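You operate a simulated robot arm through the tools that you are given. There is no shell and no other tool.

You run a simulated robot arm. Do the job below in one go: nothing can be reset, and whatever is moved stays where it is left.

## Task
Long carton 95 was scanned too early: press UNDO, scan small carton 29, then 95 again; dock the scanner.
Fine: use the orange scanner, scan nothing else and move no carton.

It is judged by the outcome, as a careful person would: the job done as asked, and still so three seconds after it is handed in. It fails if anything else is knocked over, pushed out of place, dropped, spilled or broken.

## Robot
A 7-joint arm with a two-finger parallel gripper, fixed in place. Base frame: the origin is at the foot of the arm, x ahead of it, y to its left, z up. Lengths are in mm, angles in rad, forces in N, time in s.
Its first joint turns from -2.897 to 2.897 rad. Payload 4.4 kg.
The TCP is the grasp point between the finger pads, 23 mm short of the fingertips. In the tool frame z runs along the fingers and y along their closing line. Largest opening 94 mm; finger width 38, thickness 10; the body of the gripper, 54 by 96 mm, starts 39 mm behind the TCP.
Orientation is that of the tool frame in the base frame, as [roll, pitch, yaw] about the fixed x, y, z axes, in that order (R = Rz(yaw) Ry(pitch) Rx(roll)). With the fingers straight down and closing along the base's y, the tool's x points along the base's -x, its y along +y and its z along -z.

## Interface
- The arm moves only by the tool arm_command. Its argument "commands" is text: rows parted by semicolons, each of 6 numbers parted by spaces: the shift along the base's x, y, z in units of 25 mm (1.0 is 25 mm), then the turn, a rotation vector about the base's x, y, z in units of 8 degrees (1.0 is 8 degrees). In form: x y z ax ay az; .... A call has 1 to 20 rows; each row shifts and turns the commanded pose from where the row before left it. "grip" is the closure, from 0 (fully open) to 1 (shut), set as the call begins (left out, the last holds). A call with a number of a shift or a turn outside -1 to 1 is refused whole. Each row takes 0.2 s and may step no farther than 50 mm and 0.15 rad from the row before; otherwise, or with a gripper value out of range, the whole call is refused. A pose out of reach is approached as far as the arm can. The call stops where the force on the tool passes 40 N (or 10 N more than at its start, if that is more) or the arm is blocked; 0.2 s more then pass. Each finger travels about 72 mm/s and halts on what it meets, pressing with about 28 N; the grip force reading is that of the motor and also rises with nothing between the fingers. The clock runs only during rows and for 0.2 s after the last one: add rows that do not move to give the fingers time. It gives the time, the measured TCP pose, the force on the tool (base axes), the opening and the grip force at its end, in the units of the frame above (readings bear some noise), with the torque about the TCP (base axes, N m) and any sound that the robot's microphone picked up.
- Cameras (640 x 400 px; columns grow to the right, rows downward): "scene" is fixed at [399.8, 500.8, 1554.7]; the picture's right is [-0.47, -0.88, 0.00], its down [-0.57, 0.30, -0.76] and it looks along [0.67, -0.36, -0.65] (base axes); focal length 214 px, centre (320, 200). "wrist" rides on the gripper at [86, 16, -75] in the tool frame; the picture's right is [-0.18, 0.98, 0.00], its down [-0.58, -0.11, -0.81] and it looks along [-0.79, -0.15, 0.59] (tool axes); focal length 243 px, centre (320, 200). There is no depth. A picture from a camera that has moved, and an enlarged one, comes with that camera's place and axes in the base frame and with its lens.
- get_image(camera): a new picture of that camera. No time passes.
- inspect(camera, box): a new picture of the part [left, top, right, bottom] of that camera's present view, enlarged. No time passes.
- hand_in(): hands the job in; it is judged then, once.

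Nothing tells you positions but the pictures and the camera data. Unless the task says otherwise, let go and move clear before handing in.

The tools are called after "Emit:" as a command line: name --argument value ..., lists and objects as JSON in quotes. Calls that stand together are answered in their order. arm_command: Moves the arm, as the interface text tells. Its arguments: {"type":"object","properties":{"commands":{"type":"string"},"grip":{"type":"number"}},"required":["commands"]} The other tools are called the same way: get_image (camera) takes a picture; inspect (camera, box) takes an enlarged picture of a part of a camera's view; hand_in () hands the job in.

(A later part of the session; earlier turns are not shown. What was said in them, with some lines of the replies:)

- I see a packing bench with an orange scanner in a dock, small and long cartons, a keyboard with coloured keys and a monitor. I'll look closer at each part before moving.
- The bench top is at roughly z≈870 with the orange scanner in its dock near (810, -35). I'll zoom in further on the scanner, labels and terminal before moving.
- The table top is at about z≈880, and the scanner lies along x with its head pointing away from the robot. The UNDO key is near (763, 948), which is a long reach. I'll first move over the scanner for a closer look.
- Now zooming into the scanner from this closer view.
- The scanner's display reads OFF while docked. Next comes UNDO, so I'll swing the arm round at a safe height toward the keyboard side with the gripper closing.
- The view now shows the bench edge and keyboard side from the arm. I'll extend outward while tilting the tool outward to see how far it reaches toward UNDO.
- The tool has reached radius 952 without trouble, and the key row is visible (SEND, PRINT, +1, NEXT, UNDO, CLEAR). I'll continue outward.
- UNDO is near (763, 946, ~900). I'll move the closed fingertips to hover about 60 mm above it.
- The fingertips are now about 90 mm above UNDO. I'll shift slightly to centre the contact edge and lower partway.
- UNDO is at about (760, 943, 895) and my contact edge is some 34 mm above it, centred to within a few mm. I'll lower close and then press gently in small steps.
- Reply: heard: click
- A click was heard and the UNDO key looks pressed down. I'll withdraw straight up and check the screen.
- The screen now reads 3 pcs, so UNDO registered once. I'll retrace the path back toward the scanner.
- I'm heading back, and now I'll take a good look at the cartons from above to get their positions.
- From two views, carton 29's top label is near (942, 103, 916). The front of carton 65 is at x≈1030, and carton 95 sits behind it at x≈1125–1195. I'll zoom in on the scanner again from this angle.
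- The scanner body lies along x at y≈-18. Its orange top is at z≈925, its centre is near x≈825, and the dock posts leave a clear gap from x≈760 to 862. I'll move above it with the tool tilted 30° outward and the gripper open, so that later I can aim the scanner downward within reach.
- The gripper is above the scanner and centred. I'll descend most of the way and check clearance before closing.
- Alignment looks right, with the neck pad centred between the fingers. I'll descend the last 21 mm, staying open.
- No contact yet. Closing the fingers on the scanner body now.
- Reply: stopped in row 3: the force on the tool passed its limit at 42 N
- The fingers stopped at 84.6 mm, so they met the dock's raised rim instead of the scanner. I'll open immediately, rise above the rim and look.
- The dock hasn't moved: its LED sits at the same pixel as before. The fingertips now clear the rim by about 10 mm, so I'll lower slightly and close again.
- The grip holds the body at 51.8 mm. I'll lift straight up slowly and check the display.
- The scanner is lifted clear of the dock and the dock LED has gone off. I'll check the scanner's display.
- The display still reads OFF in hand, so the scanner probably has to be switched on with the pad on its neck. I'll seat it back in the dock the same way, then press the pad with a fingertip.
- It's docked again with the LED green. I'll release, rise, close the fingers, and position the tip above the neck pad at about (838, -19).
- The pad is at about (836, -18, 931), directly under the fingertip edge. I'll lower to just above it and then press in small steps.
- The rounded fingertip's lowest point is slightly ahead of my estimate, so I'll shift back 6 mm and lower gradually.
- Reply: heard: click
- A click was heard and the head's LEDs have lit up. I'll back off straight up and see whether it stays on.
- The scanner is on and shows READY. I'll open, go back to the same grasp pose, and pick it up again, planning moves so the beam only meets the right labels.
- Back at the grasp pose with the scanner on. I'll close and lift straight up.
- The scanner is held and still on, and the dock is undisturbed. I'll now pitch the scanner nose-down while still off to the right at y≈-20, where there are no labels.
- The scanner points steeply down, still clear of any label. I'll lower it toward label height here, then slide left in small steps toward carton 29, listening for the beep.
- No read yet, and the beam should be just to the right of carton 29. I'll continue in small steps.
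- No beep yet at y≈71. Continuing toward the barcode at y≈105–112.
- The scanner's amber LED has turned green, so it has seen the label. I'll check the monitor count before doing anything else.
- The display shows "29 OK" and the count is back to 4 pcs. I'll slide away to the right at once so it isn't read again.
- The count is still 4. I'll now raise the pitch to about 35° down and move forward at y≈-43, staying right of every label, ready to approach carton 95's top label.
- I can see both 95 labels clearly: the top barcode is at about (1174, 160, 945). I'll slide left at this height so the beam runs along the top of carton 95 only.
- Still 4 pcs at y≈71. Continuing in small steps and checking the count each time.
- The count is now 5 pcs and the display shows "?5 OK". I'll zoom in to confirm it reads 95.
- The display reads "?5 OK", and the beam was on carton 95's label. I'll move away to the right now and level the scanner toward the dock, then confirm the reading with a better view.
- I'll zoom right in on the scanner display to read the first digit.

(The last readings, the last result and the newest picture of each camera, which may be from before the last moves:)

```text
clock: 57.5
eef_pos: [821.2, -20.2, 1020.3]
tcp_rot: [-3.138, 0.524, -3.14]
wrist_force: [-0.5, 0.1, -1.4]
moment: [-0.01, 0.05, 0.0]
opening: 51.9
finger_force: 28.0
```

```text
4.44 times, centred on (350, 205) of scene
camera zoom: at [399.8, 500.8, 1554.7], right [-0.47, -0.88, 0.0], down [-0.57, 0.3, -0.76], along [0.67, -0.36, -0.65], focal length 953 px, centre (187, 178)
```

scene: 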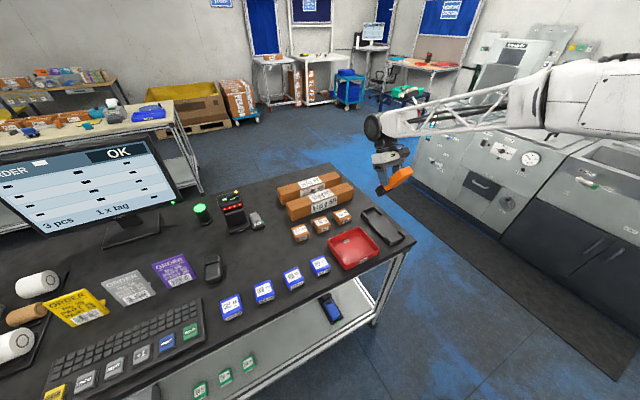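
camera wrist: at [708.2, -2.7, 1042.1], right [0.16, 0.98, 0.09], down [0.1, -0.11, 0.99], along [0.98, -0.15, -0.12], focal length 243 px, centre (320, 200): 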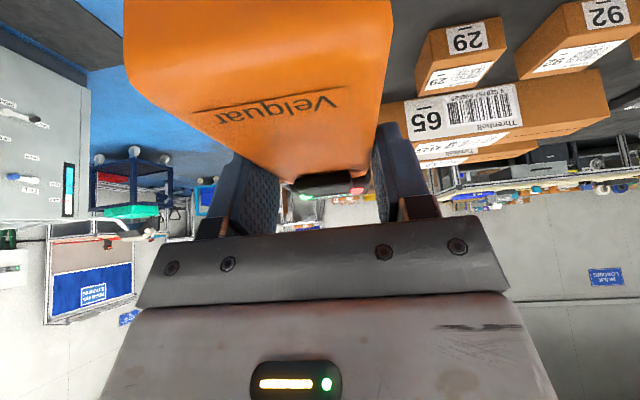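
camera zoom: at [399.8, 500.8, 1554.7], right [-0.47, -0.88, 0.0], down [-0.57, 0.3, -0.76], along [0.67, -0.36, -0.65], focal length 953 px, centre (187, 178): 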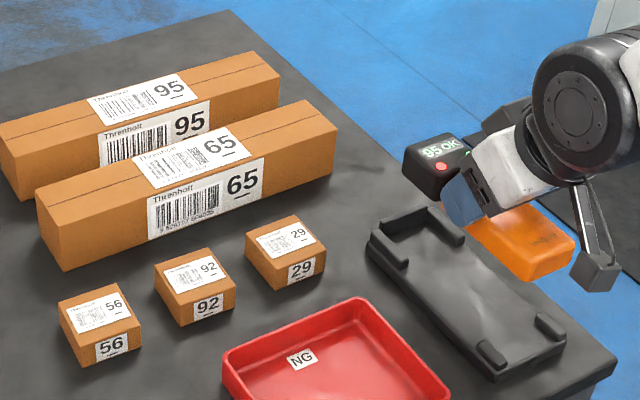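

The display reads "95 OK", and the count of 5 pcs is right. I'll lower the scanner into its dock along the same path.

Emit:
arm_command --commands "0 0 0 0 0 0; 0 0 -0.9 0 0 0; 0 0 -0.8 0 0 0; 0 0 -0.6 0 0 0; 0 0 -0.4 0 0 0; 0 0 0 0 0 0" --grip 1

Emit:
inspect --camera "scene" --box '[350, 185, 420, 245]'

Emit:
get_image --camera "wrist"

```text
clock: 58.9
eef_pos: [819.0, -21.2, 952.5]
tcp_rot: [-3.136, 0.521, 3.141]
wrist_force: [0.2, -1.1, -2.7]
moment: [0.02, -0.01, 0.01]
opening: 51.9
finger_force: 28.2
```

```text
6.67 times, centred on (385, 215) of scene
camera zoom: at [399.8, 500.8, 1554.7], right [-0.47, -0.88, 0.0], down [-0.57, 0.3, -0.76], along [0.67, -0.36, -0.65], focal length 1430 px, centre (-113, 100)
```

zoom: 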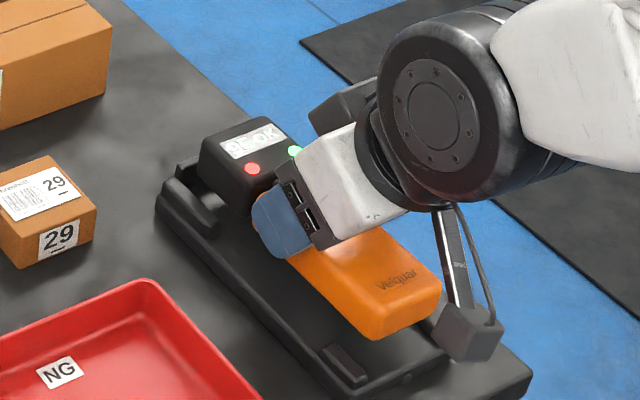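

```text
taken
camera wrist: at [706.2, -3.5, 974.5], right [0.16, 0.98, 0.09], down [0.1, -0.11, 0.99], along [0.98, -0.15, -0.12], focal length 243 px, centre (320, 200)
```

wrist: 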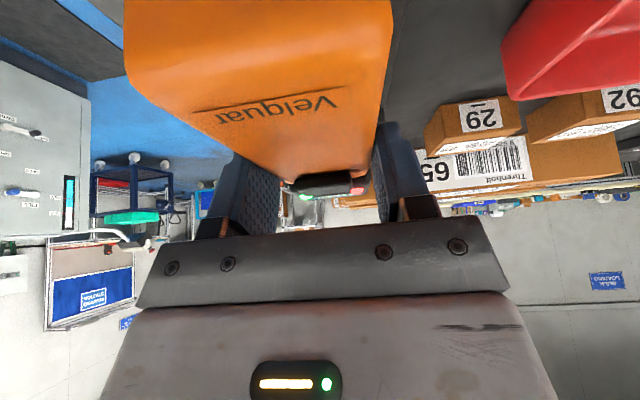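

It's aligned about 22 mm above the dock. I'll lower the rest slowly, watching the force.

Emit:
arm_command --commands "0 0 -0.4 0 0 0; 0 0 -0.2 0 0 0; 0 0 -0.1 0 0 0; 0 0 -0.1 0 0 0; 0 0 -0.1 0 0 0; 0 0 0 0 0 0" --grip 1

Emit:
inspect --camera "scene" --box '[350, 185, 420, 245]'

```text
clock: 60.3
eef_pos: [819.4, -18.8, 931.8]
tcp_rot: [-3.137, 0.524, 3.141]
wrist_force: [-2.7, 3.0, 11.5]
moment: [0.35, 0.7, -0.06]
opening: 51.9
finger_force: 28.3
```

```text
6.67 times, centred on (385, 215) of scene
camera zoom: at [399.8, 500.8, 1554.7], right [-0.47, -0.88, 0.0], down [-0.57, 0.3, -0.76], along [0.67, -0.36, -0.65], focal length 1430 px, centre (-113, 100)
```

zoom: 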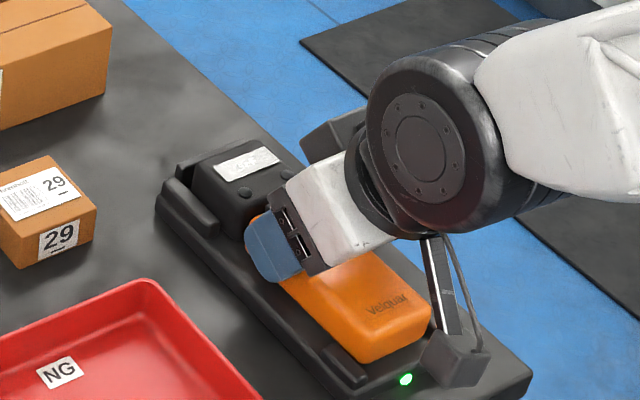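

It's seated: the dock LED is green and the scanner has gone to standby. I'll release and rise clear.

Emit:
arm_command --commands "0 0 0 0 0 0; 0 0 0 0 0 0; 0 0 0 0 0 0; 0 0 0.5 0 0 0; 0 0 1 0 0 0; 0 0 1 0 0 0; 0 0 1 0 0 0; 0 0 0 0 0 0" --grip 0

Emit:
inspect --camera "scene" --box '[350, 185, 420, 245]'

Emit:
inspect --camera "wrist" --box '[200, 0, 420, 140]'

Emit:
inspect --camera "scene" --box '[0, 130, 200, 250]'

```text
clock: 62.1
eef_pos: [818.5, -17.8, 1015.6]
tcp_rot: [-3.138, 0.521, -3.141]
wrist_force: [1.0, 0.3, 0.0]
moment: [0.02, -0.05, -0.01]
opening: 94.1
finger_force: 0.0
```

```text
6.67 times, centred on (385, 215) of scene
camera zoom: at [399.8, 500.8, 1554.7], right [-0.47, -0.88, 0.0], down [-0.57, 0.3, -0.76], along [0.67, -0.36, -0.65], focal length 1430 px, centre (-113, 100)
```

zoom: 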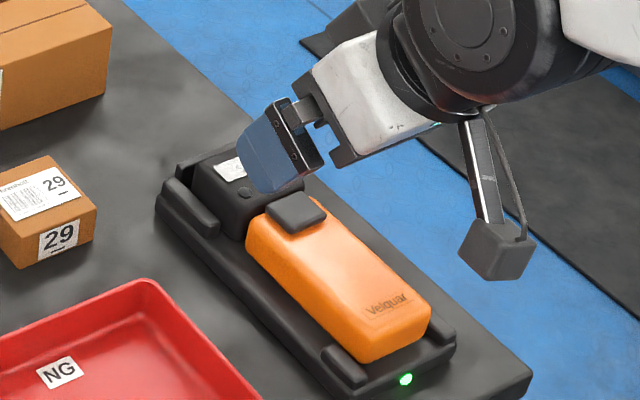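

```text
2.86 times, centred on (310, 70) of wrist
camera zoom: at [706.3, -0.5, 1038.5], right [0.16, 0.98, 0.09], down [0.1, -0.11, 0.99], along [0.98, -0.15, -0.12], focal length 693 px, centre (349, 571)
```

zoom: 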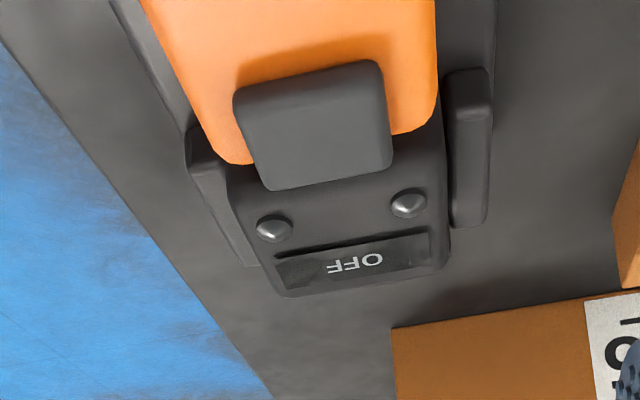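

```text
3.20 times, centred on (100, 190) of scene
camera zoom: at [399.8, 500.8, 1554.7], right [-0.47, -0.88, 0.0], down [-0.57, 0.3, -0.76], along [0.67, -0.36, -0.65], focal length 686 px, centre (1024, 232)
```

zoom: 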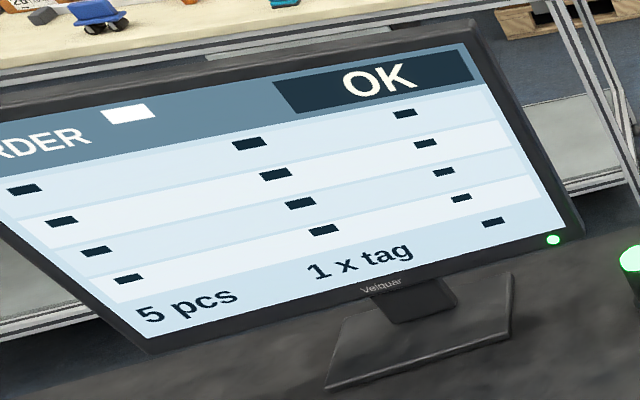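

The scanner is docked with the LED green and its display back to OFF, and the screen shows 5 pcs. I'll move the arm clear and do a final check.

Emit:
arm_command --commands "-0.3 0 1 0 0.75 0; -0.6 0 1 0 0.75 0; -0.8 0 1 0 0.75 0; -0.8 0 1 0 0.75 0; -0.8 0 1 0 0.75 0; -0.8 0 1 0 0 0; 0 0 0 0 0 0" --grip 0

Emit:
get_image --camera "scene"

Emit:
inspect --camera "scene" --box '[270, 150, 430, 280]'

Emit:
inspect --camera "scene" --box '[30, 280, 230, 400]'

```text
clock: 63.7
eef_pos: [720.0, -18.2, 1169.9]
tcp_rot: [-3.138, -0.002, 3.141]
wrist_force: [0.5, 0.4, 0.3]
moment: [-0.05, 0.0, -0.03]
opening: 94.1
finger_force: 0.1
```

```text
taken
```

scene: 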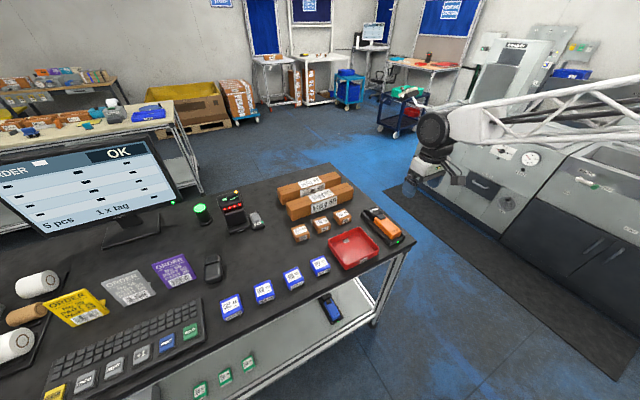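

```text
3.08 times, centred on (350, 215) of scene
camera zoom: at [399.8, 500.8, 1554.7], right [-0.47, -0.88, 0.0], down [-0.57, 0.3, -0.76], along [0.67, -0.36, -0.65], focal length 660 px, centre (228, 154)
```

zoom: 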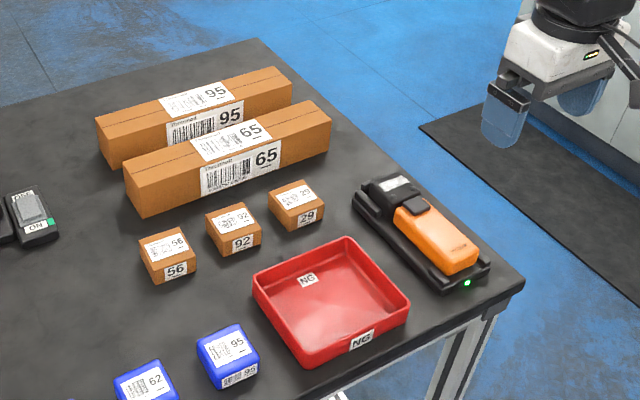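

```text
3.20 times, centred on (130, 340) of scene
camera zoom: at [399.8, 500.8, 1554.7], right [-0.47, -0.88, 0.0], down [-0.57, 0.3, -0.76], along [0.67, -0.36, -0.65], focal length 686 px, centre (928, -248)
```

zoom: 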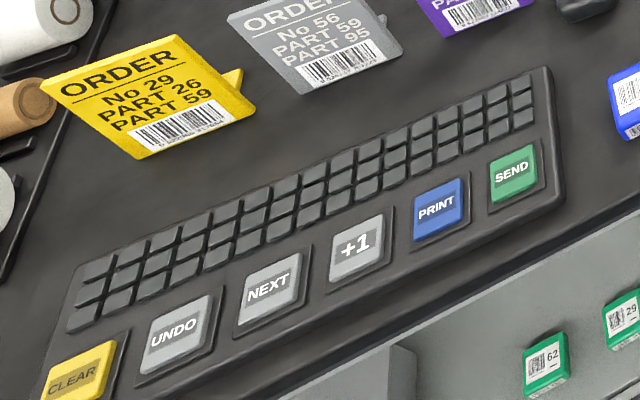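

Everything is where it started: no carton has moved, the scanner is docked with its LED green, the arm is clear, and the screen shows 5 pcs with OK. UNDO was pressed once, then 29 and 95 were scanned in that order, so I'm handing in.

Emit:
hand_in

```text
The job is handed in.
```

The job is done and handed in: UNDO pressed once, carton 29 scanned, long carton 95 scanned again, and the orange scanner put back in its dock.

- **Count:** the screen went from 4 pcs to 3 after UNDO, to 4 after 29, and to 5 after 95. The scanner's display read "29 OK" and then "95 OK".
- **Scanner:** it was switched off at the start. I pressed the pad on its neck to turn it on before scanning. After docking it went back to OFF and the dock light is green.
- **Dock contact:** on my first try at gripping the scanner, the fingers closed on the dock's rim and the arm stopped at 42 N. I opened straight away, and the pictures show the dock had not shifted.
- **Other items:** nothing else was scanned, and in the final pictures the cartons look unmoved.
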